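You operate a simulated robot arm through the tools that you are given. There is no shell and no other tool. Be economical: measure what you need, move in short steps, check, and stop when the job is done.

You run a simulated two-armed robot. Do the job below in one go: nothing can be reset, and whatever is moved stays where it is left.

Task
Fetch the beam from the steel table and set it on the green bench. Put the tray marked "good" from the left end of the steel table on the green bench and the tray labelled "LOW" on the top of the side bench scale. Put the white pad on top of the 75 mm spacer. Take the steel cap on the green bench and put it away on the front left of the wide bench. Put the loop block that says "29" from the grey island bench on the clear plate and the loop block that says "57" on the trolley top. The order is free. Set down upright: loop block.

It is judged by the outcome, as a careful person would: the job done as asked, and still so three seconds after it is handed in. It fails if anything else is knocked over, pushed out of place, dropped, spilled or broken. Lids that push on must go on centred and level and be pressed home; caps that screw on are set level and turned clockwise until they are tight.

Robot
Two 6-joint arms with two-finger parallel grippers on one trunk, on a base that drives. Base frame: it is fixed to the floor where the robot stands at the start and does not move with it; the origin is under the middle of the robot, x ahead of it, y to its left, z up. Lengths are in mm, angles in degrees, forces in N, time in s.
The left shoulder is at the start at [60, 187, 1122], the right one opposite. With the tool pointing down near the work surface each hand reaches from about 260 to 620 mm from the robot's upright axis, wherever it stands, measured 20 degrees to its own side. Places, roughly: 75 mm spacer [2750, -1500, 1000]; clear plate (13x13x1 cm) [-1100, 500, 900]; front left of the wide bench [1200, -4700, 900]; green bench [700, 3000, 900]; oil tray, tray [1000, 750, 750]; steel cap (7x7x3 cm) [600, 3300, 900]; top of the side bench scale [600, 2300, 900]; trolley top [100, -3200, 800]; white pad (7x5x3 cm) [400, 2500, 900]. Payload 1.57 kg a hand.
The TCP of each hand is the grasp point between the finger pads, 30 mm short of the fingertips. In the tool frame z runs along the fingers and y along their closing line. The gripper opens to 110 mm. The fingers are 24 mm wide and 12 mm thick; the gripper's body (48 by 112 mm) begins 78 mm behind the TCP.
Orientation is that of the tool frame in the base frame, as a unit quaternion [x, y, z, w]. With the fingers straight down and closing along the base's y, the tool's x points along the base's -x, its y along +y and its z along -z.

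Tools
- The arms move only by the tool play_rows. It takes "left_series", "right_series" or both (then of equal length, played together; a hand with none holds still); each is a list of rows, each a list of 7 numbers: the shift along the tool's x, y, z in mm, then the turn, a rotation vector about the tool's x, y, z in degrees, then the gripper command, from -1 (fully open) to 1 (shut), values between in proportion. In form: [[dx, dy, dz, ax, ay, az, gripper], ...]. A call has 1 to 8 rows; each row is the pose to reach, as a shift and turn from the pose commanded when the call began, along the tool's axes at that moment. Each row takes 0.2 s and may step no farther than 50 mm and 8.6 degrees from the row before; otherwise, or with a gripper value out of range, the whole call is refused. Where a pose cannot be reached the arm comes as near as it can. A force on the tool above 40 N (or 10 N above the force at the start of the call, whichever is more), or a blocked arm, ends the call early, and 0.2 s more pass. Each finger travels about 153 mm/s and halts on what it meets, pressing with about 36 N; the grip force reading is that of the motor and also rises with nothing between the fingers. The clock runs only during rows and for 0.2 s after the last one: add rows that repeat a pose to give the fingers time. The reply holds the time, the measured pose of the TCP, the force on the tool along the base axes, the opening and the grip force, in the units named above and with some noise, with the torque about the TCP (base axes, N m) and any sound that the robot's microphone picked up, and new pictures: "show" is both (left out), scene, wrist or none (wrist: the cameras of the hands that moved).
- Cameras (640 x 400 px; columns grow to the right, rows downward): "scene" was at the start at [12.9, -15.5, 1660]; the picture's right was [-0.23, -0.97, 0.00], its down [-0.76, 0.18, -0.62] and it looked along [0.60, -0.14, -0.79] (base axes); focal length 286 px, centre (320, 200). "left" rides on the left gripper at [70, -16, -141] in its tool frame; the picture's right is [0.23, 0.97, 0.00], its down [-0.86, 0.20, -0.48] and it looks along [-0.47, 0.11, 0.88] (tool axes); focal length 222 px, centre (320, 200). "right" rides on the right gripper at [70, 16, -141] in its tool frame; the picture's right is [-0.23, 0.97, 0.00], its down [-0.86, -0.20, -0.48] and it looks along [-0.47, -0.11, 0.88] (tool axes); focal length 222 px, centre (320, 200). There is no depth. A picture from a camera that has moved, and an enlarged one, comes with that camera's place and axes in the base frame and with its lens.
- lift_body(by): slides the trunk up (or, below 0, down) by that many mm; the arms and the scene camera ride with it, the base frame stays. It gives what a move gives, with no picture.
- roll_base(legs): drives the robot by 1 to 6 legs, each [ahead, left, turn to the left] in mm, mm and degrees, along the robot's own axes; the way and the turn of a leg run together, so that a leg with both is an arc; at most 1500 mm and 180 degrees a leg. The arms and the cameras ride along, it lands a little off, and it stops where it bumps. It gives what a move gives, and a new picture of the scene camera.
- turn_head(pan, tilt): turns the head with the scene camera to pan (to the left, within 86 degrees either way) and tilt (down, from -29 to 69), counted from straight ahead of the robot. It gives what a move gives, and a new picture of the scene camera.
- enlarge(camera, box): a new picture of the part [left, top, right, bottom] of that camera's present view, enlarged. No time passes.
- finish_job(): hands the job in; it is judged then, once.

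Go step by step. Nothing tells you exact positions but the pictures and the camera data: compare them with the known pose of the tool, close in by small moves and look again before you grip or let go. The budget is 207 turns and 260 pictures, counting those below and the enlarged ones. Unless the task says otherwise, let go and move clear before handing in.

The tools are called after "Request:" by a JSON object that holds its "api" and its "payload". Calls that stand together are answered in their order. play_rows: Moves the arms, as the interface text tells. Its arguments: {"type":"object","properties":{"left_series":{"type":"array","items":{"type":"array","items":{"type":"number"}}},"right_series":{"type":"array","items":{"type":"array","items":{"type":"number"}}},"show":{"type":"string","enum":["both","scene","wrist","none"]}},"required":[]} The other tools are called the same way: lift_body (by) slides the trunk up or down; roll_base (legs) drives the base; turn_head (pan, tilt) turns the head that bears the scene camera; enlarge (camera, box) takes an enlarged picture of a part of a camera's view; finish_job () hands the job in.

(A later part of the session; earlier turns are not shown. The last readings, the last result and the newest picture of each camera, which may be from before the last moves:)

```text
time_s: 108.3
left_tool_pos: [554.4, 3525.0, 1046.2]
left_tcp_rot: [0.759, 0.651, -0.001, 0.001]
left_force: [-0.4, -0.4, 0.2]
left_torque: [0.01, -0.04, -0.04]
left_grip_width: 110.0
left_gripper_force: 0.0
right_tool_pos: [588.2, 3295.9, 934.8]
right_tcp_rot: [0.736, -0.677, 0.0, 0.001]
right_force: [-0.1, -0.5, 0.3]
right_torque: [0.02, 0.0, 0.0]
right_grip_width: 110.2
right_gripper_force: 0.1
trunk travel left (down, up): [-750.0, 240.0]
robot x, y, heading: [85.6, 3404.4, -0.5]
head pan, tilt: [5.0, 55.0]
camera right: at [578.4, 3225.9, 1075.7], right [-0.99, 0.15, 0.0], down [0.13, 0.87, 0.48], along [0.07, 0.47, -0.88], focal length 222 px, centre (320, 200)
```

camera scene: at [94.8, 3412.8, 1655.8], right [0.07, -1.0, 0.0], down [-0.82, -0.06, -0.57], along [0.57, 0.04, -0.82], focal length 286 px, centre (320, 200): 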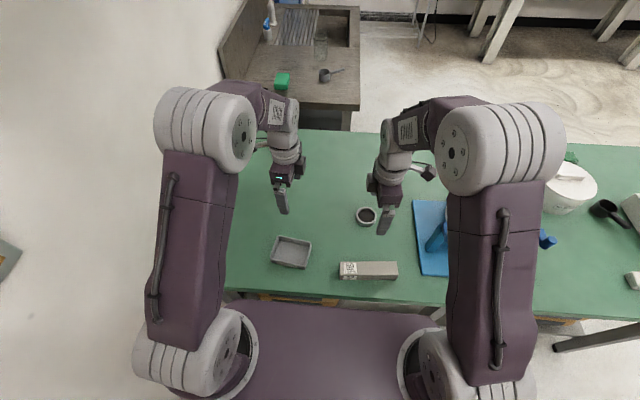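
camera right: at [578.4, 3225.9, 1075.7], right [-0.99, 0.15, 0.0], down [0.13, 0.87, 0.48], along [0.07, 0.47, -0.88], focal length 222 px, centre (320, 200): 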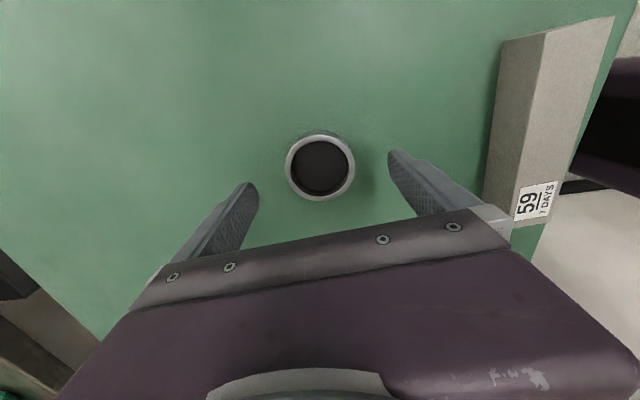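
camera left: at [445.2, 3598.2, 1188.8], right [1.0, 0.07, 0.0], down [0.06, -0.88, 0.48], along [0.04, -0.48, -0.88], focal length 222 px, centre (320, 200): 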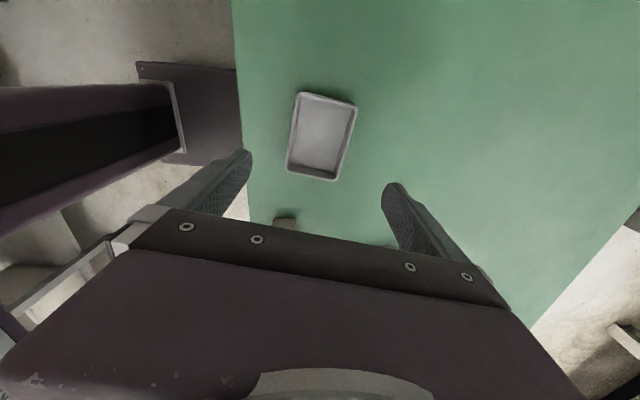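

Request:
{"api": "play_rows", "payload": {"right_series": [[0, 0, 20, 0, 0, 0, -1], [0, 0, 38, 0, 0, 0, -1], [0, 0, 38, 0, 0, 0, 0], [0, 0, 38, 0, 0, 0, 0.6], [0, 0, 38, 0, 0, 0, 1], [0, 0, 38, 0, 0, 0, 1]], "show": "none"}}

Request:
{"api": "play_rows", "payload": {"right_series": [[0, 0, -30, 0, 0, 0, 1], [0, 20, -60, 0, 0, 0, 1], [0, 40, -90, 0, 0, 0, 1], [0, 60, -120, 0, 0, 0, 1], [0, 80, -140, 0, 0, 0, 1]], "show": "wrist"}}

```text
time_s: 109.7
left_tool_pos: [554.5, 3524.5, 1045.0]
left_tcp_rot: [0.759, 0.651, -0.001, 0.0]
left_force: [0.4, 0.9, -0.2]
left_torque: [-0.04, 0.03, 0.03]
left_grip_width: 109.9
left_gripper_force: 0.2
right_tool_pos: [587.0, 3298.0, 895.5]
right_tcp_rot: [0.736, -0.677, -0.001, 0.001]
right_force: [1.6, 0.5, -0.7]
right_torque: [-0.02, -0.1, -0.02]
right_grip_width: 65.4
right_gripper_force: 36.0
trunk travel left (down, up): [-750.0, 240.0]
robot x, y, heading: [85.2, 3405.6, -0.6]
head pan, tilt: [5.0, 55.0]
```

```text
time_s: 110.9
left_tool_pos: [554.3, 3524.8, 1046.7]
left_tcp_rot: [0.759, 0.651, 0.001, 0.001]
left_force: [0.7, -0.2, -0.1]
left_torque: [-0.01, -0.01, 0.01]
left_grip_width: 109.8
left_gripper_force: 0.0
right_tool_pos: [505.5, 3288.7, 1035.4]
right_tcp_rot: [0.736, -0.677, -0.001, 0.0]
right_force: [-0.5, 0.3, -3.0]
right_torque: [-0.01, -0.04, -0.01]
right_grip_width: 65.0
right_gripper_force: 35.9
trunk travel left (down, up): [-750.0, 240.0]
robot x, y, heading: [86.6, 3402.1, -0.9]
head pan, tilt: [5.0, 55.0]
camera right: at [495.0, 3218.6, 1177.4], right [-0.99, 0.14, 0.0], down [0.13, 0.87, 0.48], along [0.07, 0.47, -0.88], focal length 222 px, centre (320, 200)
```

right: 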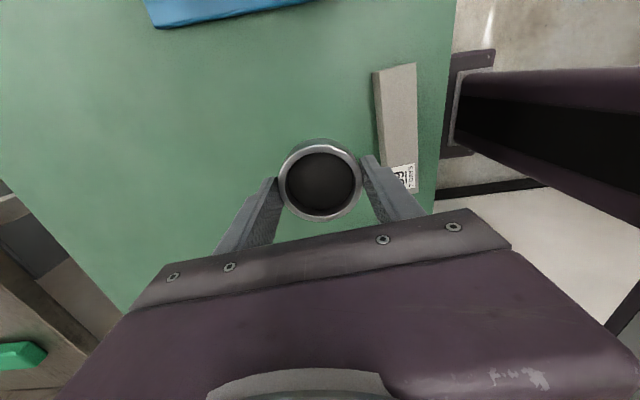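

The cap is held. Driving back to the steel table's left end for the LOW tray.

Request:
{"api": "roll_base", "payload": {"legs": [[-320, 0, 0], [0, -900, 0.8], [0, -900, 0], [1100, 0, 0], [0, 0, -90], [180, 0, 0]]}}

```text
time_s: 132.1
left_tool_pos: [1004.7, 963.2, 1046.7]
left_tcp_rot: [0.998, -0.058, -0.001, 0.001]
left_force: [-0.5, 1.0, -0.6]
left_torque: [0.0, -0.01, 0.02]
left_grip_width: 110.0
left_gripper_force: 0.2
right_tool_pos: [768.2, 1002.8, 1035.9]
right_tcp_rot: [-0.06, 0.998, 0.001, 0.0]
right_force: [1.0, 0.4, -3.4]
right_torque: [-0.02, -0.03, 0.0]
right_grip_width: 65.4
right_gripper_force: 36.3
trunk travel left (down, up): [-750.0, 240.0]
robot x, y, heading: [866.2, 1428.2, -88.7]
head pan, tilt: [5.0, 55.0]
camera scene: at [873.4, 1419.6, 1655.8], right [-0.99, -0.11, 0.0], down [-0.09, 0.81, -0.57], along [0.06, -0.57, -0.82], focal length 286 px, centre (320, 200)
```

scene: 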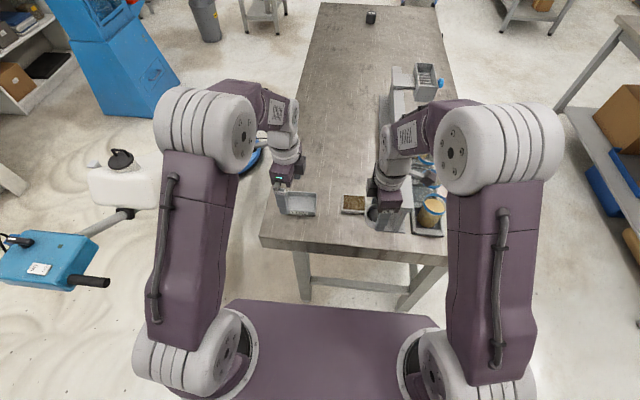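

Request:
{"api": "lift_body", "payload": {"by": 50}}

Request:
{"api": "roll_base", "payload": {"legs": [[80, 0, 0]]}}

Request:
{"api": "play_rows", "payload": {"left_series": [[0, 0, 30, 0, 0, -7, -1], [0, 0, 60, 0, 0, -13, -1], [0, 0, 60, 0, 0, -13, -1]], "show": "wrist"}}

```text
time_s: 133.0
left_tool_pos: [1005.8, 961.1, 1096.5]
left_tcp_rot: [0.998, -0.057, -0.001, 0.0]
left_force: [-0.4, -0.3, 0.1]
left_torque: [0.0, 0.01, -0.02]
left_grip_width: 109.9
left_gripper_force: 0.0
right_tool_pos: [767.8, 1000.2, 1085.2]
right_tcp_rot: [-0.06, 0.998, 0.001, 0.0]
right_force: [-1.0, -0.1, -3.6]
right_torque: [-0.02, 0.02, -0.01]
right_grip_width: 65.2
right_gripper_force: 36.3
trunk travel left (down, up): [-800.0, 190.0]
robot x, y, heading: [867.4, 1425.4, -88.6]
head pan, tilt: [5.0, 55.0]
```

```text
time_s: 134.0
left_tool_pos: [1007.7, 882.5, 1096.8]
left_tcp_rot: [0.998, -0.057, -0.001, 0.002]
left_force: [-0.1, 1.2, 0.5]
left_torque: [-0.02, 0.01, 0.02]
left_grip_width: 109.9
left_gripper_force: 0.1
right_tool_pos: [769.2, 921.9, 1086.5]
right_tcp_rot: [-0.061, 0.998, 0.0, 0.0]
right_force: [-0.1, 0.6, -3.8]
right_torque: [-0.04, -0.01, -0.02]
right_grip_width: 65.5
right_gripper_force: 36.3
trunk travel left (down, up): [-800.0, 190.0]
robot x, y, heading: [870.1, 1345.1, -88.4]
head pan, tilt: [5.0, 55.0]
camera scene: at [875.4, 1340.4, 1705.8], right [-0.99, -0.11, 0.0], down [-0.09, 0.81, -0.58], along [0.07, -0.57, -0.82], focal length 286 px, centre (320, 200)
```

scene: 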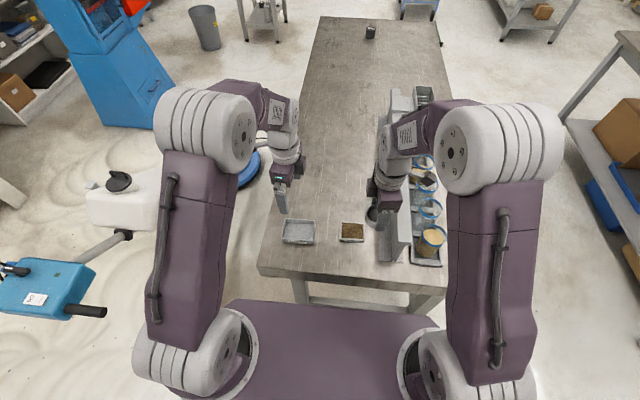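

```text
time_s: 134.8
left_tool_pos: [1005.7, 879.6, 1036.2]
left_tcp_rot: [0.998, 0.057, -0.001, 0.0]
left_force: [0.1, 0.5, -0.1]
left_torque: [0.0, 0.04, 0.02]
left_grip_width: 109.9
left_gripper_force: 0.1
right_tool_pos: [770.2, 918.6, 1083.1]
right_tcp_rot: [-0.061, 0.998, 0.001, 0.0]
right_force: [-0.3, -0.4, -3.4]
right_torque: [-0.02, -0.01, 0.01]
right_grip_width: 65.3
right_gripper_force: 35.6
trunk travel left (down, up): [-800.0, 190.0]
robot x, y, heading: [867.1, 1348.4, -88.6]
head pan, tilt: [5.0, 55.0]
camera left: at [1074.8, 904.9, 1178.3], right [0.34, -0.94, 0.0], down [-0.83, -0.3, 0.48], along [-0.45, -0.16, -0.88], focal length 222 px, centre (320, 200)
```

left: 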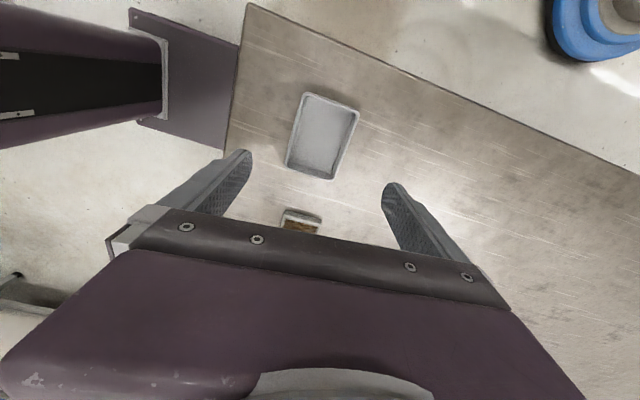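

Request:
{"api": "play_rows", "payload": {"left_series": [[0, 0, 40, 0, 0, 5, -1], [0, 0, 80, 0, 0, 5, -1], [0, 0, 110, 0, 0, 5, -1], [0, 0, 130, 0, 0, 5, -1], [0, 0, 130, 0, 0, 5, -1]], "show": "wrist"}}

```text
time_s: 136.0
left_tool_pos: [1008.2, 881.8, 904.2]
left_tcp_rot: [1.0, 0.013, -0.001, 0.0]
left_force: [-1.1, -0.1, -0.4]
left_torque: [0.02, -0.03, 0.02]
left_grip_width: 109.6
left_gripper_force: 0.0
right_tool_pos: [770.7, 920.1, 1085.7]
right_tcp_rot: [-0.061, 0.998, 0.002, 0.0]
right_force: [0.4, 0.1, -3.8]
right_torque: [0.0, 0.0, 0.01]
right_grip_width: 65.4
right_gripper_force: 36.0
trunk travel left (down, up): [-800.0, 190.0]
robot x, y, heading: [868.7, 1346.8, -88.3]
head pan, tilt: [5.0, 55.0]
camera left: at [1079.2, 901.1, 1047.0], right [0.25, -0.97, 0.0], down [-0.85, -0.22, 0.48], along [-0.46, -0.12, -0.88], focal length 222 px, centre (320, 200)
```

left: 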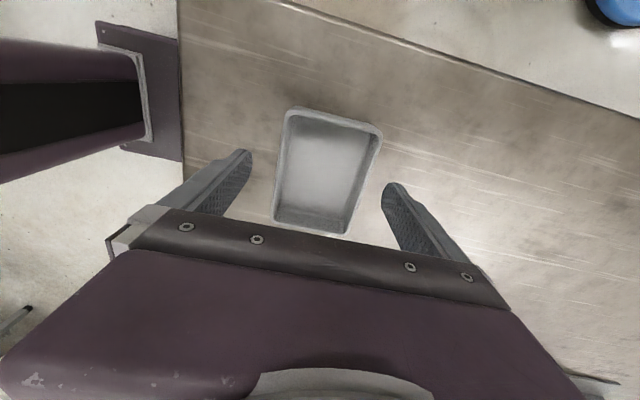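

Request:
{"api": "play_rows", "payload": {"left_series": [[-3, 0, 15, 0, 0, 0, -1], [-3, 0, 27, 0, 0, 0, -1], [-3, 0, 27, 0, 0, 0, -1], [-3, 0, 27, 0, 0, 0, 0.3], [-3, 0, 27, 0, 0, 0, 1], [-3, 0, 27, 0, 0, 0, 1]], "show": "none"}}

Request:
{"api": "play_rows", "payload": {"left_series": [[0, 0, -30, 0, 0, 0, 1], [0, 0, -60, 0, 0, 0, 1], [0, 0, -100, 0, 0, 0, 1], [0, 0, -140, 0, 0, 0, 1], [0, 0, -160, 0, 0, 0, 1]], "show": "wrist"}}

```text
time_s: 137.4
left_tool_pos: [1004.8, 880.1, 878.4]
left_tcp_rot: [1.0, 0.013, -0.001, 0.0]
left_force: [-0.3, 0.5, -0.4]
left_torque: [0.01, -0.05, 0.0]
left_grip_width: 78.9
left_gripper_force: 35.7
right_tool_pos: [771.5, 918.4, 1086.1]
right_tcp_rot: [-0.061, 0.998, 0.002, 0.0]
right_force: [-0.3, -0.2, -2.8]
right_torque: [0.0, -0.02, 0.02]
right_grip_width: 65.3
right_gripper_force: 36.7
trunk travel left (down, up): [-800.0, 190.0]
robot x, y, heading: [869.7, 1345.6, -88.3]
head pan, tilt: [5.0, 55.0]
```

```text
time_s: 138.6
left_tool_pos: [1004.2, 882.4, 1036.9]
left_tcp_rot: [1.0, 0.013, -0.001, -0.001]
left_force: [0.6, -0.4, -1.1]
left_torque: [0.01, 0.01, 0.0]
left_grip_width: 79.3
left_gripper_force: 35.9
right_tool_pos: [770.3, 920.4, 1084.9]
right_tcp_rot: [-0.061, 0.998, 0.003, 0.0]
right_force: [0.0, 0.2, -3.3]
right_torque: [0.0, 0.01, -0.01]
right_grip_width: 65.2
right_gripper_force: 35.7
trunk travel left (down, up): [-800.0, 190.0]
robot x, y, heading: [868.3, 1347.2, -88.6]
head pan, tilt: [5.0, 55.0]
camera left: at [1075.2, 902.0, 1179.8], right [0.25, -0.97, 0.0], down [-0.85, -0.22, 0.48], along [-0.46, -0.12, -0.88], focal length 222 px, centre (320, 200)
```

left: 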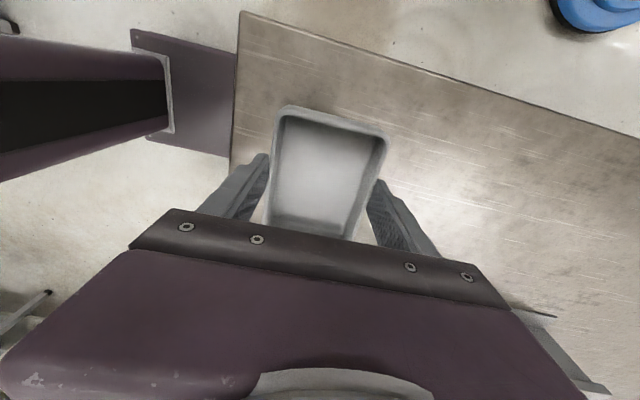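

Request:
{"api": "roll_base", "payload": {"legs": [[-270, 0, 0], [0, 0, 88.5], [-1070, 0, 0], [0, 590, 0], [150, 0, 0]]}}

Request:
{"api": "turn_head", "payload": {"pan": 12, "tilt": 55}}

```text
time_s: 153.4
left_tool_pos: [366.3, 2328.9, 1038.8]
left_tcp_rot: [0.7, 0.714, 0.0, 0.001]
left_force: [-0.8, 0.5, -0.4]
left_torque: [0.04, -0.02, -0.01]
left_grip_width: 79.2
left_gripper_force: 36.3
right_tool_pos: [328.0, 2093.5, 1085.9]
right_tcp_rot: [0.748, -0.664, -0.001, 0.0]
right_force: [0.0, 0.3, -3.4]
right_torque: [0.0, -0.03, 0.01]
right_grip_width: 65.2
right_gripper_force: 35.8
trunk travel left (down, up): [-800.0, 190.0]
robot x, y, heading: [-95.7, 2194.2, 1.2]
head pan, tilt: [5.0, 55.0]
camera scene: at [-87.2, 2203.3, 1705.8], right [0.11, -0.99, 0.0], down [-0.81, -0.09, -0.57], along [0.57, 0.06, -0.82], focal length 286 px, centre (320, 200)
```

scene: 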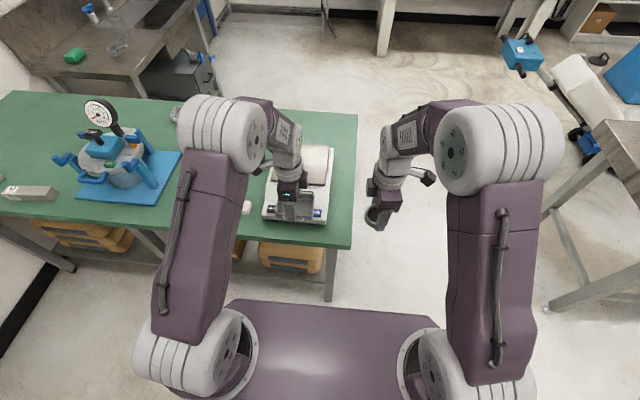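

```text
time_s: 154.1
left_tool_pos: [369.6, 2327.5, 1036.8]
left_tcp_rot: [0.7, 0.714, -0.001, 0.001]
left_force: [-1.0, 0.5, -1.3]
left_torque: [-0.03, 0.02, 0.0]
left_grip_width: 78.9
left_gripper_force: 36.1
right_tool_pos: [330.4, 2094.3, 1085.6]
right_tcp_rot: [0.748, -0.664, -0.001, 0.002]
right_force: [-0.3, 0.7, -3.1]
right_torque: [0.0, -0.01, -0.04]
right_grip_width: 64.9
right_gripper_force: 35.9
trunk travel left (down, up): [-800.0, 190.0]
robot x, y, heading: [-96.8, 2197.6, 1.2]
head pan, tilt: [12.0, 55.0]
camera scene: at [-85.0, 2211.9, 1705.7], right [0.23, -0.97, 0.0], down [-0.8, -0.19, -0.57], along [0.56, 0.13, -0.82], focal length 286 px, centre (320, 200)
```

scene: 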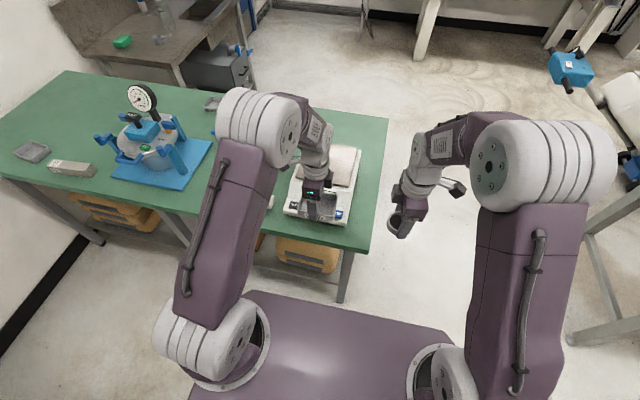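

Request:
{"api": "roll_base", "payload": {"legs": [[160, 0, -1]]}}

Request:
{"api": "play_rows", "payload": {"left_series": [[0, 0, 0, 0, 0, 0, 1]], "show": "wrist"}}

```text
time_s: 155.6
left_tool_pos: [532.6, 2319.2, 1037.9]
left_tcp_rot: [0.707, 0.707, 0.0, 0.001]
left_force: [-0.9, -0.7, -0.6]
left_torque: [0.02, -0.03, 0.02]
left_grip_width: 79.2
left_gripper_force: 35.9
right_tool_pos: [490.0, 2086.3, 1086.8]
right_tcp_rot: [0.74, -0.672, -0.001, 0.001]
right_force: [-0.7, 0.4, -3.6]
right_torque: [-0.03, -0.04, 0.02]
right_grip_width: 65.1
right_gripper_force: 36.2
trunk travel left (down, up): [-800.0, 190.0]
robot x, y, heading: [66.8, 2194.2, -0.2]
head pan, tilt: [12.0, 55.0]
camera scene: at [75.5, 2213.7, 1705.8], right [0.21, -0.98, 0.0], down [-0.8, -0.17, -0.57], along [0.56, 0.12, -0.82], focal length 286 px, centre (320, 200)
```

scene: 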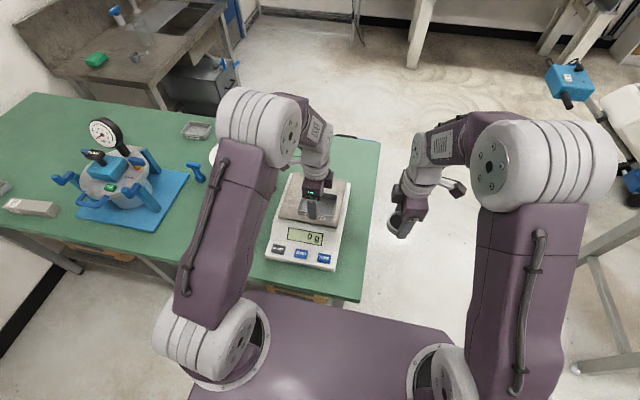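

```text
time_s: 156.0
left_tool_pos: [535.2, 2319.2, 1037.5]
left_tcp_rot: [0.708, 0.706, -0.001, 0.001]
left_force: [0.3, -0.3, -0.3]
left_torque: [-0.03, -0.01, -0.02]
left_grip_width: 79.2
left_gripper_force: 35.8
right_tool_pos: [491.5, 2086.4, 1085.8]
right_tcp_rot: [0.74, -0.672, -0.001, 0.002]
right_force: [0.8, 0.3, -3.2]
right_torque: [-0.04, -0.03, -0.02]
right_grip_width: 65.1
right_gripper_force: 36.5
trunk travel left (down, up): [-800.0, 190.0]
robot x, y, heading: [70.4, 2198.2, -0.1]
head pan, tilt: [12.0, 55.0]
camera left: at [520.3, 2390.4, 1179.6], right [0.97, 0.23, 0.0], down [0.2, -0.85, 0.48], along [0.11, -0.47, -0.88], focal length 222 px, centre (320, 200)
```

left: 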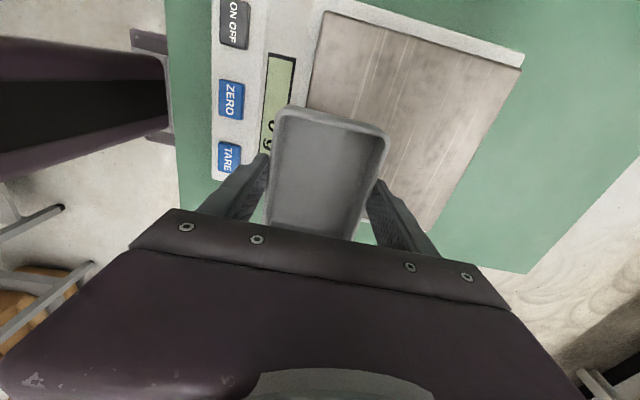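

Request:
{"api": "play_rows", "payload": {"left_series": [[10, 30, 0, 0, 0, 0, 1], [22, 62, 0, 0, 0, 0, 1], [22, 62, 20, 0, 0, 0, 1], [22, 62, 40, 0, 0, 0, 1], [22, 62, 50, 0, 0, 0, 1], [22, 62, 50, 0, 0, 0, 1]], "show": "both"}}

Request:
{"api": "enlarge", "payload": {"camera": "scene", "box": [240, 130, 400, 280]}}

```text
time_s: 157.4
left_tool_pos: [595.7, 2340.4, 988.0]
left_tcp_rot: [0.707, 0.707, -0.001, 0.001]
left_force: [-0.4, 0.8, -1.4]
left_torque: [-0.01, -0.01, -0.02]
left_grip_width: 78.8
left_gripper_force: 35.9
right_tool_pos: [492.6, 2085.8, 1086.2]
right_tcp_rot: [0.74, -0.673, -0.001, 0.001]
right_force: [0.8, -0.5, -2.9]
right_torque: [-0.02, -0.02, 0.05]
right_grip_width: 65.1
right_gripper_force: 36.4
trunk travel left (down, up): [-800.0, 190.0]
robot x, y, heading: [68.6, 2195.0, -0.1]
head pan, tilt: [12.0, 55.0]
camera scene: at [78.8, 2213.4, 1705.8], right [0.21, -0.98, 0.0], down [-0.8, -0.17, -0.57], along [0.56, 0.12, -0.82], focal length 286 px, centre (320, 200)
camera left: at [581.2, 2411.0, 1129.6], right [0.97, 0.23, 0.0], down [0.2, -0.85, 0.48], along [0.11, -0.47, -0.88], focal length 222 px, centre (320, 200)
```

scene: 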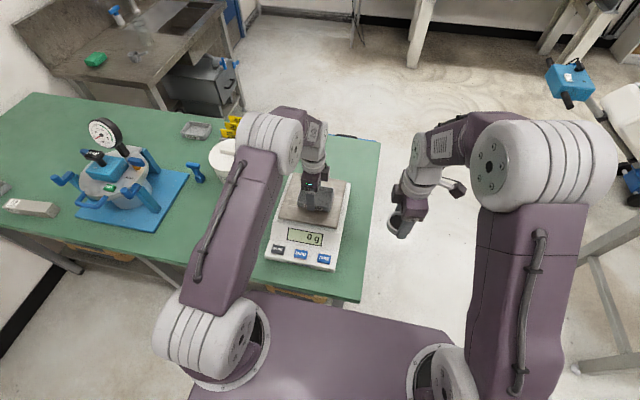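
left: 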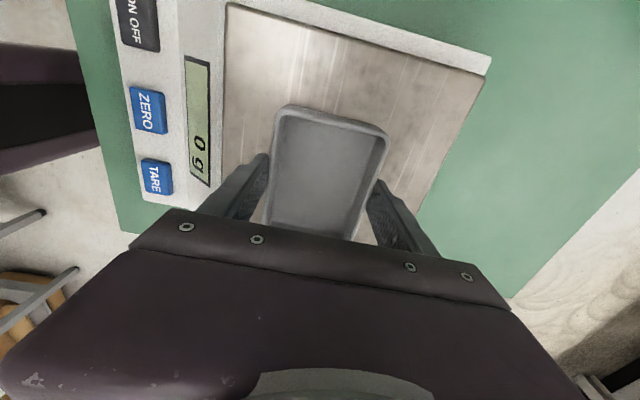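

```text
2.67 times, centred on (320, 205) of scene
camera zoom: at [78.8, 2213.4, 1705.8], right [0.21, -0.98, 0.0], down [-0.8, -0.17, -0.57], along [0.56, 0.12, -0.82], focal length 763 px, centre (320, 187)
```

zoom: 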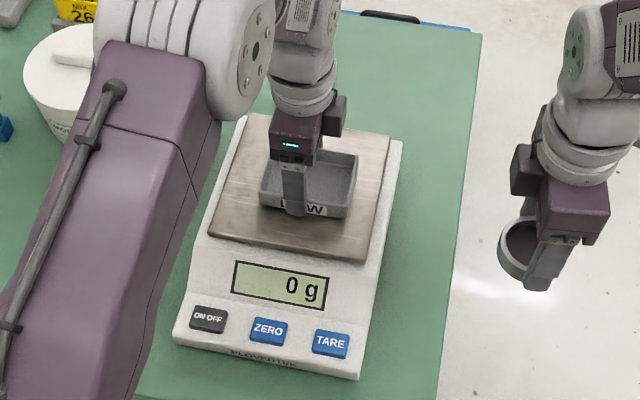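

Request:
{"api": "play_rows", "payload": {"left_series": [[0, 0, 5, 0, 0, 0, 1], [0, 0, 10, 0, 0, 0, 1], [0, 0, 15, 0, 0, 0, 1], [0, 0, 20, 0, 0, 0, 1], [0, 0, 25, 0, 0, 0, 1], [0, 0, 25, 0, 0, 0, 1]], "show": "none"}}

Request:
{"api": "enlarge", "payload": {"camera": "scene", "box": [260, 160, 380, 280]}}

```text
time_s: 158.2
left_tool_pos: [597.9, 2339.5, 979.4]
left_tcp_rot: [0.708, 0.707, 0.004, 0.005]
left_force: [-6.0, -1.8, 25.9]
left_torque: [0.05, 1.22, 0.03]
left_grip_width: 79.1
left_gripper_force: 35.8
right_tool_pos: [487.9, 2084.3, 1085.4]
right_tcp_rot: [0.74, -0.673, 0.0, 0.0]
right_force: [-0.8, 0.0, -3.6]
right_torque: [0.02, 0.01, 0.0]
right_grip_width: 65.2
right_gripper_force: 36.0
trunk travel left (down, up): [-800.0, 190.0]
robot x, y, heading: [65.7, 2196.4, 0.2]
head pan, tilt: [12.0, 55.0]
stopped in row 4 (left hand): the force on the tool passed its limit (the readings are from after the stop); the commanded pose is now the measured one
```

```text
3.33 times, centred on (320, 220) of scene
camera zoom: at [73.6, 2212.1, 1705.9], right [0.21, -0.98, 0.0], down [-0.8, -0.17, -0.58], along [0.56, 0.12, -0.82], focal length 954 px, centre (320, 133)
```

zoom: 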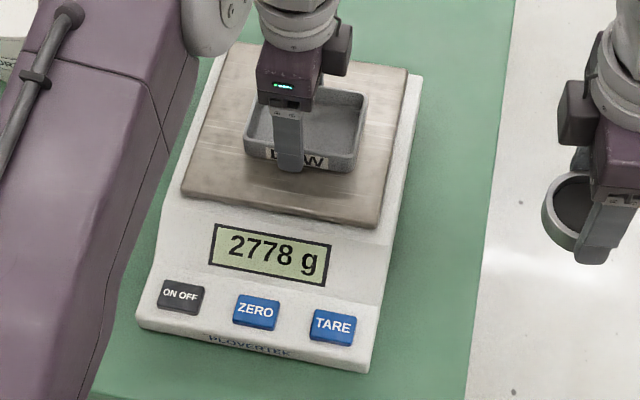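

Request:
{"api": "play_rows", "payload": {"left_series": [[0, 0, -1.5, 0, 0, 0, 1], [0, 0, -1.5, 0, 0, 0, 1]], "show": "none"}}

Request:
{"api": "play_rows", "payload": {"left_series": [[0, 0, 0, 0, 0, 0, 0.4], [0, 0, 0, 0, 0, 0, 0.1], [0, 0, 0, 0, 0, 0, -0.4], [0, 0, 0, 0, 0, 0, -1], [0, 0, 0, 0, 0, 0, -1], [0, 0, -30, 0, 0, 0, -1], [0, 0, -60, 0, 0, 0, -1], [0, -20, -90, 0, 0, 0, -1]], "show": "both"}}

```text
time_s: 158.8
left_tool_pos: [597.7, 2340.6, 978.5]
left_tcp_rot: [0.707, 0.707, 0.004, 0.005]
left_force: [-4.9, -1.6, 21.4]
left_torque: [0.01, 0.7, -0.01]
left_grip_width: 79.0
left_gripper_force: 35.7
right_tool_pos: [488.3, 2084.8, 1086.1]
right_tcp_rot: [0.74, -0.672, 0.0, 0.001]
right_force: [-0.5, -0.6, -3.1]
right_torque: [0.01, 0.01, -0.01]
right_grip_width: 65.1
right_gripper_force: 35.9
trunk travel left (down, up): [-800.0, 190.0]
robot x, y, heading: [70.1, 2195.8, -0.2]
head pan, tilt: [12.0, 55.0]
```

```text
time_s: 160.6
left_tool_pos: [575.7, 2339.4, 1068.4]
left_tcp_rot: [0.707, 0.707, 0.002, 0.004]
left_force: [0.1, 0.7, 1.1]
left_torque: [0.0, -0.02, -0.02]
left_grip_width: 110.2
left_gripper_force: 0.0
right_tool_pos: [490.4, 2085.5, 1086.6]
right_tcp_rot: [0.74, -0.672, -0.001, 0.0]
right_force: [0.5, 0.3, -3.5]
right_torque: [0.01, -0.04, -0.05]
right_grip_width: 64.7
right_gripper_force: 36.1
trunk travel left (down, up): [-800.0, 190.0]
robot x, y, heading: [67.7, 2198.6, 0.0]
head pan, tilt: [12.0, 55.0]
camera scene: at [76.9, 2213.4, 1705.7], right [0.21, -0.98, 0.0], down [-0.8, -0.17, -0.57], along [0.56, 0.12, -0.82], focal length 286 px, centre (320, 200)
camera left: at [558.4, 2410.5, 1210.9], right [0.97, 0.23, 0.01], down [0.19, -0.85, 0.48], along [0.12, -0.47, -0.88], focal length 222 px, centre (320, 200)
```

scene: 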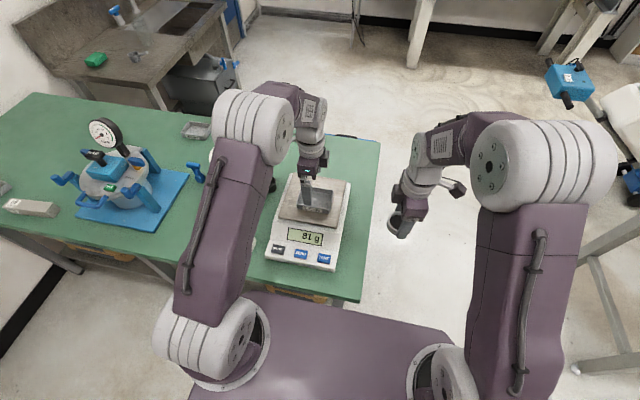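
left: 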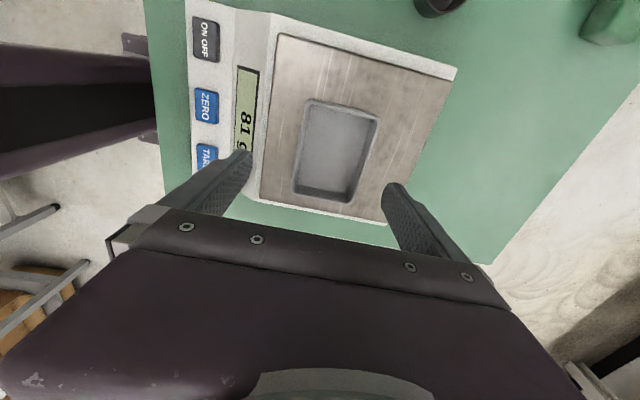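

LOW sits on the scale (81 g). Next the white pad beside the scale: shift left and bring the left hand over it.

Request:
{"api": "play_rows", "payload": {"left_series": [[0, -45, 0, 0, 0, 0, -1], [0, -90, 0, 0, 0, 0, -1], [0, -130, 0, 0, 0, 0, -1]], "show": "none"}}

Request:
{"api": "roll_base", "payload": {"legs": [[0, 190, 0]]}}

Request:
{"api": "play_rows", "payload": {"left_series": [[0, 0, 0, 0, 0, 0, -1]], "show": "wrist"}}

```text
time_s: 161.4
left_tool_pos: [448.3, 2339.2, 1063.9]
left_tcp_rot: [0.707, 0.707, 0.002, 0.004]
left_force: [-0.7, 0.5, -0.4]
left_torque: [0.02, 0.01, 0.0]
left_grip_width: 109.8
left_gripper_force: 0.0
right_tool_pos: [492.5, 2086.1, 1085.0]
right_tcp_rot: [0.74, -0.672, -0.001, 0.001]
right_force: [0.3, 0.3, -2.7]
right_torque: [0.02, -0.03, 0.01]
right_grip_width: 65.4
right_gripper_force: 36.2
trunk travel left (down, up): [-800.0, 190.0]
robot x, y, heading: [68.8, 2194.3, 0.1]
head pan, tilt: [12.0, 55.0]
```

```text
time_s: 163.0
left_tool_pos: [449.5, 2532.4, 1064.5]
left_tcp_rot: [0.708, 0.706, 0.003, 0.003]
left_force: [0.4, 0.0, -0.9]
left_torque: [0.03, 0.0, 0.01]
left_grip_width: 109.8
left_gripper_force: 0.0
right_tool_pos: [491.6, 2278.8, 1083.6]
right_tcp_rot: [0.74, -0.672, -0.002, 0.001]
right_force: [-0.1, -0.6, -4.2]
right_torque: [-0.02, -0.01, -0.01]
right_grip_width: 65.3
right_gripper_force: 36.4
trunk travel left (down, up): [-800.0, 190.0]
robot x, y, heading: [68.8, 2392.0, 0.2]
head pan, tilt: [12.0, 55.0]
camera scene: at [79.5, 2405.0, 1705.8], right [0.21, -0.98, 0.0], down [-0.8, -0.17, -0.57], along [0.56, 0.12, -0.82], focal length 286 px, centre (320, 200)
```

scene: 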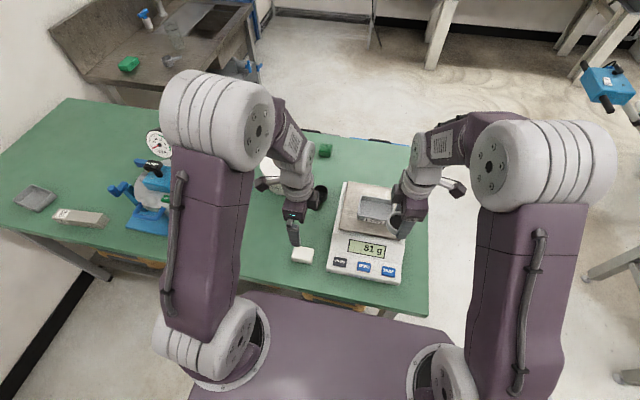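

```text
time_s: 163.4
left_tool_pos: [449.4, 2533.9, 1065.8]
left_tcp_rot: [0.707, 0.707, 0.003, 0.004]
left_force: [0.0, 0.1, 0.1]
left_torque: [-0.02, -0.01, 0.0]
left_grip_width: 110.1
left_gripper_force: 0.1
right_tool_pos: [491.7, 2278.0, 1085.3]
right_tcp_rot: [0.74, -0.673, -0.001, 0.001]
right_force: [-0.2, -0.2, -4.2]
right_torque: [0.02, -0.04, -0.02]
right_grip_width: 65.1
right_gripper_force: 35.8
trunk travel left (down, up): [-800.0, 190.0]
robot x, y, heading: [67.9, 2388.9, -0.1]
head pan, tilt: [12.0, 55.0]
camera left: at [432.8, 2604.8, 1206.6], right [0.97, 0.23, 0.01], down [0.19, -0.85, 0.48], along [0.12, -0.47, -0.88], focal length 222 px, centre (320, 200)
```

left: 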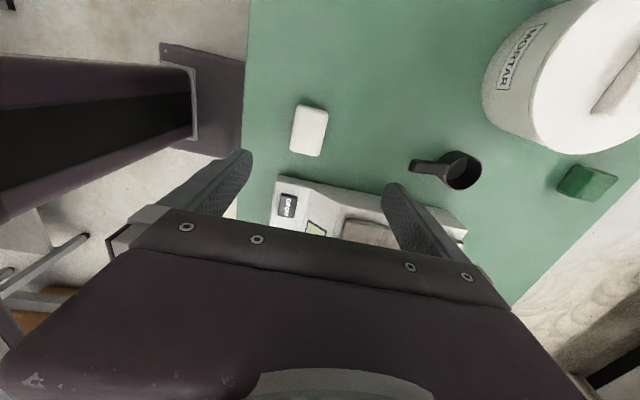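

Request:
{"api": "play_rows", "payload": {"left_series": [[3, -7, 30, 0.56, 0.08, 0, -1], [6, -13, 60, 0.56, 0.08, 0, -1], [6, -13, 90, 0.56, 0.08, 0, -1], [6, -13, 115, 0.56, 0.08, 0, -1], [6, -13, 135, 0.56, 0.08, 0, -1], [6, -13, 135, 0.56, 0.08, 0, -1]], "show": "wrist"}}

```text
time_s: 164.8
left_tool_pos: [437.8, 2539.8, 928.9]
left_tcp_rot: [0.708, 0.706, 0.0, -0.001]
left_force: [1.1, -0.2, 0.4]
left_torque: [0.01, 0.0, 0.01]
left_grip_width: 109.9
left_gripper_force: 0.1
right_tool_pos: [492.0, 2280.9, 1086.3]
right_tcp_rot: [0.74, -0.672, -0.001, 0.002]
right_force: [0.1, 0.1, -3.2]
right_torque: [0.04, 0.01, -0.01]
right_grip_width: 65.3
right_gripper_force: 36.0
trunk travel left (down, up): [-800.0, 190.0]
robot x, y, heading: [70.3, 2391.3, -0.1]
head pan, tilt: [12.0, 55.0]
camera left: at [421.7, 2611.2, 1071.6], right [0.97, 0.23, 0.0], down [0.2, -0.86, 0.48], along [0.11, -0.47, -0.88], focal length 222 px, centre (320, 200)
```

left: 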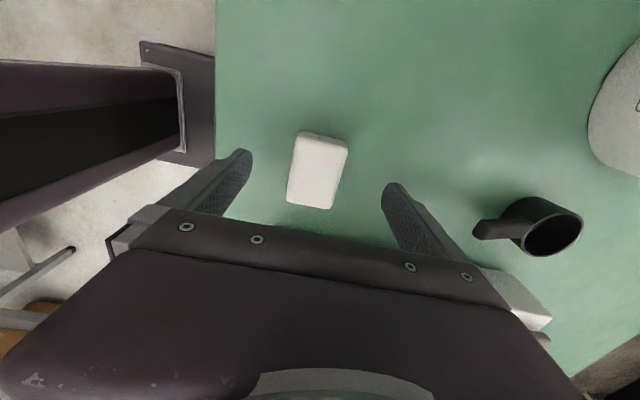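

Request:
{"api": "play_rows", "payload": {"left_series": [[0, 0, 15, 0, 0, 0, -1], [0, 0, 28, 0, 0, 0, -1], [0, 0, 28, 0, 0, 0, -0.2], [0, 0, 28, 0, 0, 0, 0.4], [0, 0, 28, 0, 0, 0, 1], [0, 0, 28, 0, 0, 0, 1]], "show": "none"}}

Request:
{"api": "play_rows", "payload": {"left_series": [[0, 0, -30, 0, 0, 0, 1], [0, 0, -70, 0, 0, 0, 1], [0, 0, -110, 0, 0, 0, 1], [0, 0, -150, 0, 0, 0, 1], [0, 0, -170, 0, 0, 0, 1]], "show": "wrist"}}

```text
time_s: 166.2
left_tool_pos: [438.7, 2540.2, 901.6]
left_tcp_rot: [0.708, 0.706, 0.0, -0.001]
left_force: [0.7, -0.3, -0.1]
left_torque: [-0.01, -0.01, 0.01]
left_grip_width: 45.0
left_gripper_force: 36.2
right_tool_pos: [491.0, 2280.7, 1086.0]
right_tcp_rot: [0.74, -0.673, -0.002, 0.001]
right_force: [0.2, -0.3, -3.0]
right_torque: [-0.03, 0.01, 0.0]
right_grip_width: 65.0
right_gripper_force: 36.5
trunk travel left (down, up): [-800.0, 190.0]
robot x, y, heading: [67.2, 2385.7, 0.0]
head pan, tilt: [12.0, 55.0]
```

```text
time_s: 167.4
left_tool_pos: [435.4, 2540.9, 1071.4]
left_tcp_rot: [0.708, 0.706, -0.001, 0.0]
left_force: [-0.3, -0.3, -0.9]
left_torque: [0.02, -0.02, 0.01]
left_grip_width: 45.0
left_gripper_force: 36.1
right_tool_pos: [491.7, 2281.7, 1085.7]
right_tcp_rot: [0.74, -0.673, -0.001, 0.001]
right_force: [0.2, -0.2, -4.1]
right_torque: [0.04, -0.01, -0.01]
right_grip_width: 65.0
right_gripper_force: 36.1
trunk travel left (down, up): [-800.0, 190.0]
robot x, y, heading: [70.2, 2387.0, -0.1]
head pan, tilt: [12.0, 55.0]
camera left: at [421.3, 2613.0, 1213.5], right [0.97, 0.23, 0.0], down [0.2, -0.86, 0.48], along [0.11, -0.47, -0.88], focal length 222 px, centre (320, 200)
```

left: 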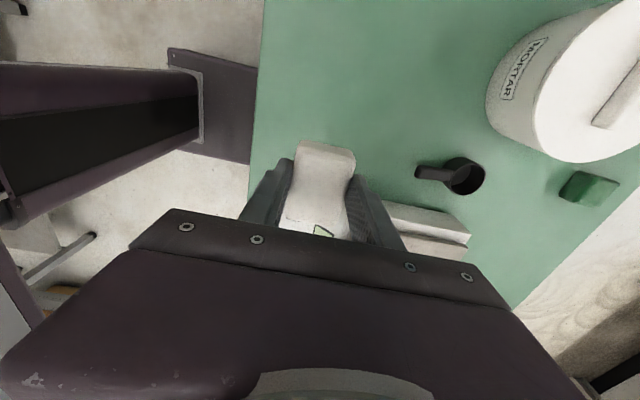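

The pad and the cap are held. I drive along the aisle past the steel table toward the spacer area and look there.

Request:
{"api": "roll_base", "payload": {"legs": [[-300, 0, 0], [0, -1250, 0], [0, -1250, 0], [0, -1250, 0]]}}

Request:
{"api": "turn_head", "payload": {"pan": 0, "tilt": 15}}

Request:
{"api": "turn_head", "payload": {"pan": -60, "tilt": 20}}

```text
time_s: 186.9
left_tool_pos: [121.8, -1153.8, 1071.2]
left_tcp_rot: [0.717, 0.697, -0.001, 0.0]
left_force: [0.3, 0.4, -0.1]
left_torque: [0.0, 0.02, -0.03]
left_grip_width: 44.8
left_gripper_force: 36.3
right_tool_pos: [169.4, -1415.9, 1084.9]
right_tcp_rot: [0.732, -0.682, -0.001, 0.001]
right_force: [-0.1, 0.6, -4.0]
right_torque: [0.01, -0.01, 0.0]
right_grip_width: 65.2
right_gripper_force: 35.8
trunk travel left (down, up): [-800.0, 190.0]
robot x, y, heading: [-252.6, -1296.1, -1.1]
head pan, tilt: [12.0, 55.0]
camera scene: at [-239.4, -1278.5, 1705.7], right [0.18, -0.98, 0.0], down [-0.81, -0.15, -0.57], along [0.56, 0.1, -0.82], focal length 286 px, centre (320, 200)
```

scene: 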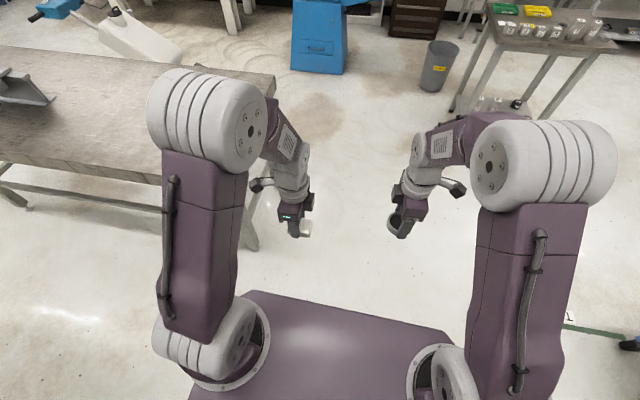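

```text
time_s: 188.0
left_tool_pos: [121.4, -1155.4, 1071.1]
left_tcp_rot: [0.717, 0.697, -0.001, 0.0]
left_force: [-0.4, -0.5, -0.4]
left_torque: [0.01, 0.0, 0.01]
left_grip_width: 45.0
left_gripper_force: 36.1
right_tool_pos: [169.9, -1416.6, 1085.8]
right_tcp_rot: [0.732, -0.681, -0.001, 0.0]
right_force: [0.3, -0.5, -3.3]
right_torque: [0.02, 0.03, 0.02]
right_grip_width: 65.1
right_gripper_force: 35.6
trunk travel left (down, up): [-800.0, 190.0]
robot x, y, heading: [-249.2, -1297.8, -1.4]
head pan, tilt: [0.0, 15.0]
camera scene: at [-217.0, -1294.5, 1765.9], right [-0.03, -1.0, 0.0], down [-0.26, 0.01, -0.97], along [0.97, -0.02, -0.26], focal length 286 px, centre (320, 200)
```

scene: 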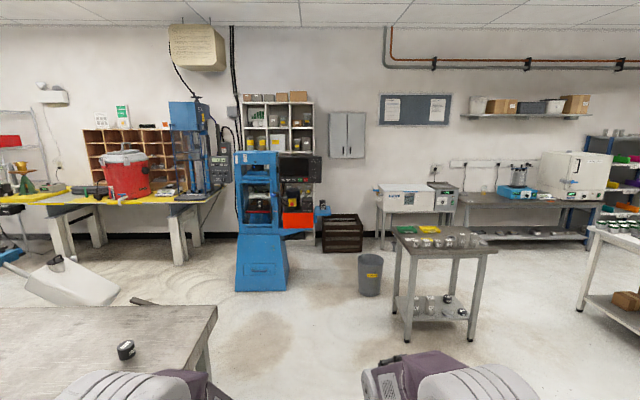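

```text
time_s: 189.3
left_tool_pos: [120.3, -1155.1, 1071.8]
left_tcp_rot: [0.716, 0.698, -0.001, -0.001]
left_force: [-0.1, -0.6, -0.4]
left_torque: [0.05, 0.0, 0.02]
left_grip_width: 44.9
left_gripper_force: 35.9
right_tool_pos: [168.9, -1417.8, 1084.7]
right_tcp_rot: [0.732, -0.681, 0.0, 0.001]
right_force: [0.0, -1.0, -3.1]
right_torque: [0.01, -0.01, 0.02]
right_grip_width: 65.3
right_gripper_force: 35.8
trunk travel left (down, up): [-800.0, 190.0]
robot x, y, heading: [-246.3, -1293.3, -1.6]
head pan, tilt: [-60.0, 20.0]
camera scene: at [-265.7, -1374.1, 1757.9], right [-0.88, -0.48, 0.0], down [-0.16, 0.3, -0.94], along [0.45, -0.83, -0.34], focal length 286 px, centre (320, 200)
```

scene: 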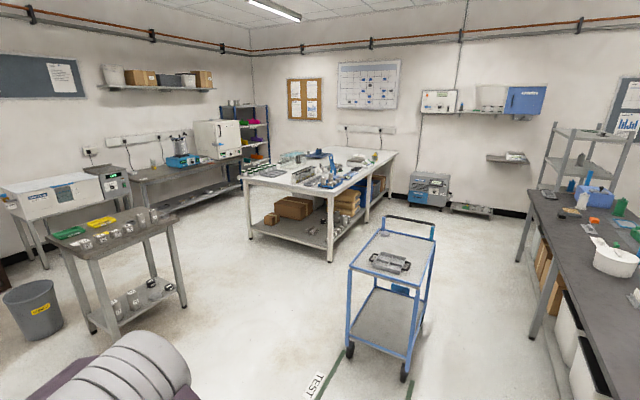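

Request:
{"api": "enlarge", "payload": {"camera": "scene", "box": [510, 170, 640, 290]}}

Request:
{"api": "enlarge", "payload": {"camera": "scene", "box": [230, 140, 400, 240]}}

Request:
{"api": "enlarge", "payload": {"camera": "scene", "box": [30, 190, 200, 330]}}

Request:
{"api": "turn_head", "payload": {"pan": 0, "tilt": 15}}

Request:
{"api": "enlarge", "payload": {"camera": "scene", "box": [220, 140, 360, 260]}}

```text
3.33 times, centred on (575, 230) of scene
camera zoom: at [-265.7, -1374.1, 1757.9], right [-0.88, -0.48, 0.0], down [-0.16, 0.3, -0.94], along [0.45, -0.83, -0.34], focal length 954 px, centre (-530, 100)
```

zoom: 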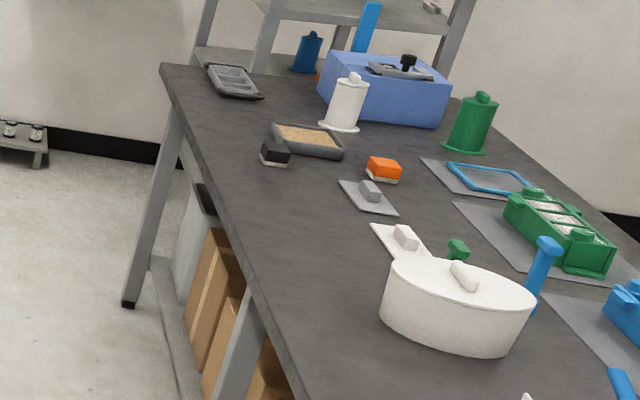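

```text
3.76 times, centred on (315, 190) of scene
camera zoom: at [-265.7, -1374.1, 1757.9], right [-0.88, -0.48, 0.0], down [-0.16, 0.3, -0.94], along [0.45, -0.83, -0.34], focal length 1077 px, centre (339, 238)
```

zoom: 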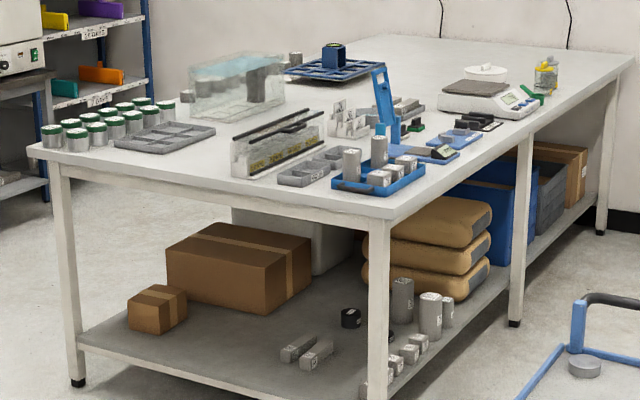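

```text
2.86 times, centred on (115, 260) of scene
camera zoom: at [-265.7, -1374.1, 1757.9], right [-0.88, -0.48, 0.0], down [-0.16, 0.3, -0.94], along [0.45, -0.83, -0.34], focal length 817 px, centre (906, 29)
```

zoom: 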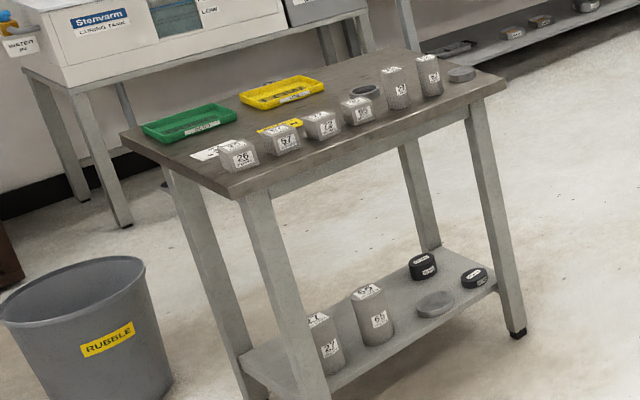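

```text
time_s: 190.6
left_tool_pos: [121.4, -1154.6, 1071.6]
left_tcp_rot: [0.716, 0.698, 0.0, 0.0]
left_force: [0.2, -0.7, -0.6]
left_torque: [0.01, 0.01, -0.03]
left_grip_width: 44.8
left_gripper_force: 36.0
right_tool_pos: [169.3, -1417.4, 1085.5]
right_tcp_rot: [0.732, -0.681, -0.001, 0.001]
right_force: [0.1, -0.3, -3.7]
right_torque: [0.03, 0.0, 0.01]
right_grip_width: 65.3
right_gripper_force: 36.4
trunk travel left (down, up): [-800.0, 190.0]
robot x, y, heading: [-254.1, -1295.0, -1.5]
head pan, tilt: [0.0, 15.0]
camera scene: at [-216.9, -1294.9, 1766.0], right [-0.03, -1.0, 0.0], down [-0.26, 0.01, -0.97], along [0.97, -0.03, -0.26], focal length 286 px, centre (320, 200)
```

scene: 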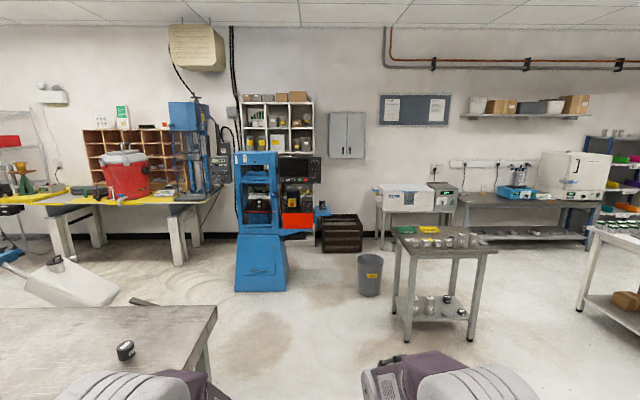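

```text
3.33 times, centred on (290, 200) of scene
camera zoom: at [-216.9, -1294.9, 1766.0], right [-0.03, -1.0, 0.0], down [-0.26, 0.01, -0.97], along [0.97, -0.03, -0.26], focal length 954 px, centre (420, 200)
```

zoom: 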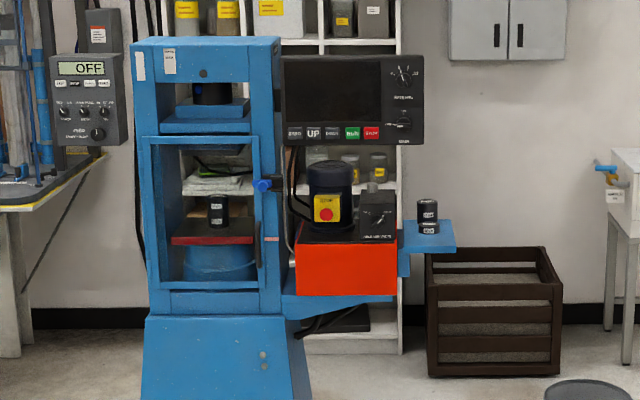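

The spacer appears to stand on a small blue shelf right of the press's red box. I drive closer to look.

Request:
{"api": "roll_base", "payload": {"legs": [[1500, 0, 1.5], [420, -140, 0]]}}

Request:
{"api": "turn_head", "payload": {"pan": 0, "tilt": 40}}

Request:
{"api": "enlarge", "payload": {"camera": "scene", "box": [220, 40, 420, 165]}}

```text
time_s: 200.2
left_tool_pos: [2025.6, -1266.1, 1071.6]
left_tcp_rot: [0.698, 0.716, 0.001, 0.0]
left_force: [-0.5, 0.6, -0.1]
left_torque: [-0.02, -0.02, 0.01]
left_grip_width: 44.9
left_gripper_force: 35.7
right_tool_pos: [2087.8, -1526.4, 1086.9]
right_tcp_rot: [0.75, -0.662, -0.001, 0.001]
right_force: [0.0, 0.3, -3.0]
right_torque: [-0.03, -0.01, 0.0]
right_grip_width: 65.5
right_gripper_force: 36.2
trunk travel left (down, up): [-800.0, 190.0]
robot x, y, heading: [1663.8, -1425.7, 1.4]
head pan, tilt: [0.0, 15.0]
camera scene: at [1695.3, -1423.2, 1766.0], right [0.03, -1.0, 0.0], down [-0.26, -0.01, -0.97], along [0.97, 0.03, -0.26], focal length 286 px, centre (320, 200)
```

scene: 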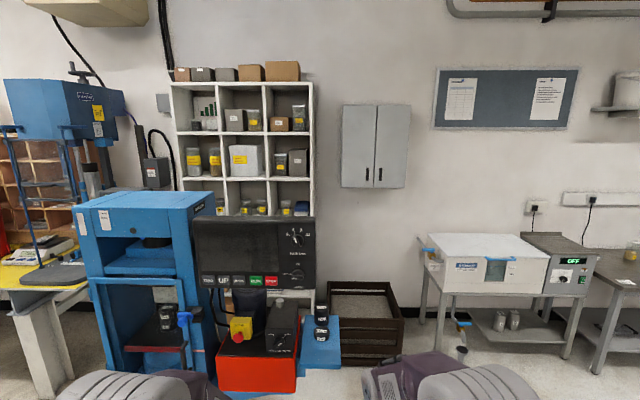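

```text
time_s: 201.1
left_tool_pos: [2027.4, -1267.8, 1070.1]
left_tcp_rot: [0.698, 0.716, 0.0, -0.001]
left_force: [0.2, -0.2, -0.7]
left_torque: [-0.02, 0.01, -0.01]
left_grip_width: 44.9
left_gripper_force: 35.8
right_tool_pos: [2090.2, -1525.6, 1084.6]
right_tcp_rot: [0.75, -0.662, -0.001, 0.001]
right_force: [-0.1, -0.3, -3.3]
right_torque: [0.0, 0.0, 0.03]
right_grip_width: 65.2
right_gripper_force: 36.2
trunk travel left (down, up): [-800.0, 190.0]
robot x, y, heading: [1668.6, -1427.1, 1.5]
head pan, tilt: [0.0, 40.0]
camera scene: at [1689.1, -1424.1, 1726.5], right [0.03, -1.0, 0.0], down [-0.64, -0.02, -0.77], along [0.77, 0.02, -0.64], focal length 286 px, centre (320, 200)
```

scene: 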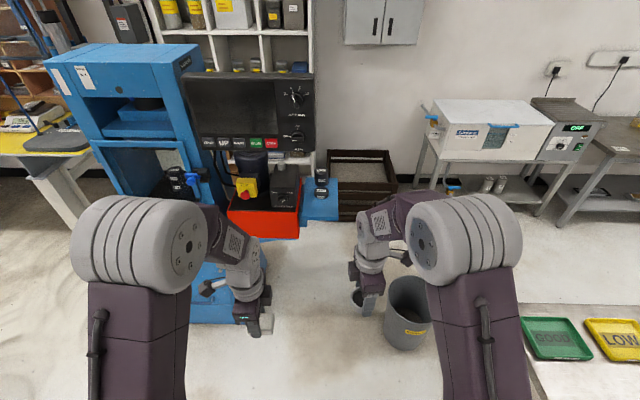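

```text
3.20 times, centred on (320, 102) of scene
camera zoom: at [1689.1, -1424.1, 1726.5], right [0.03, -1.0, 0.0], down [-0.64, -0.02, -0.77], along [0.77, 0.02, -0.64], focal length 916 px, centre (320, 512)
```

zoom: 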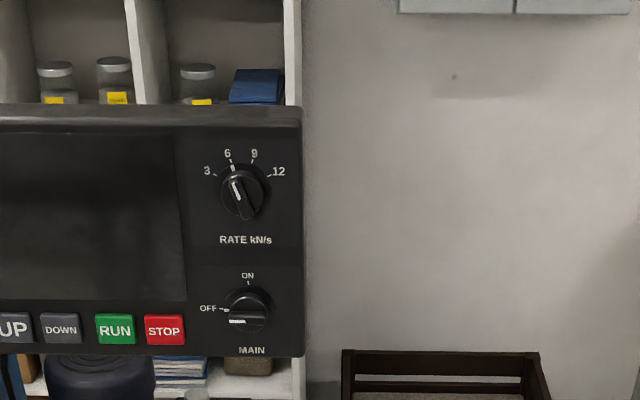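

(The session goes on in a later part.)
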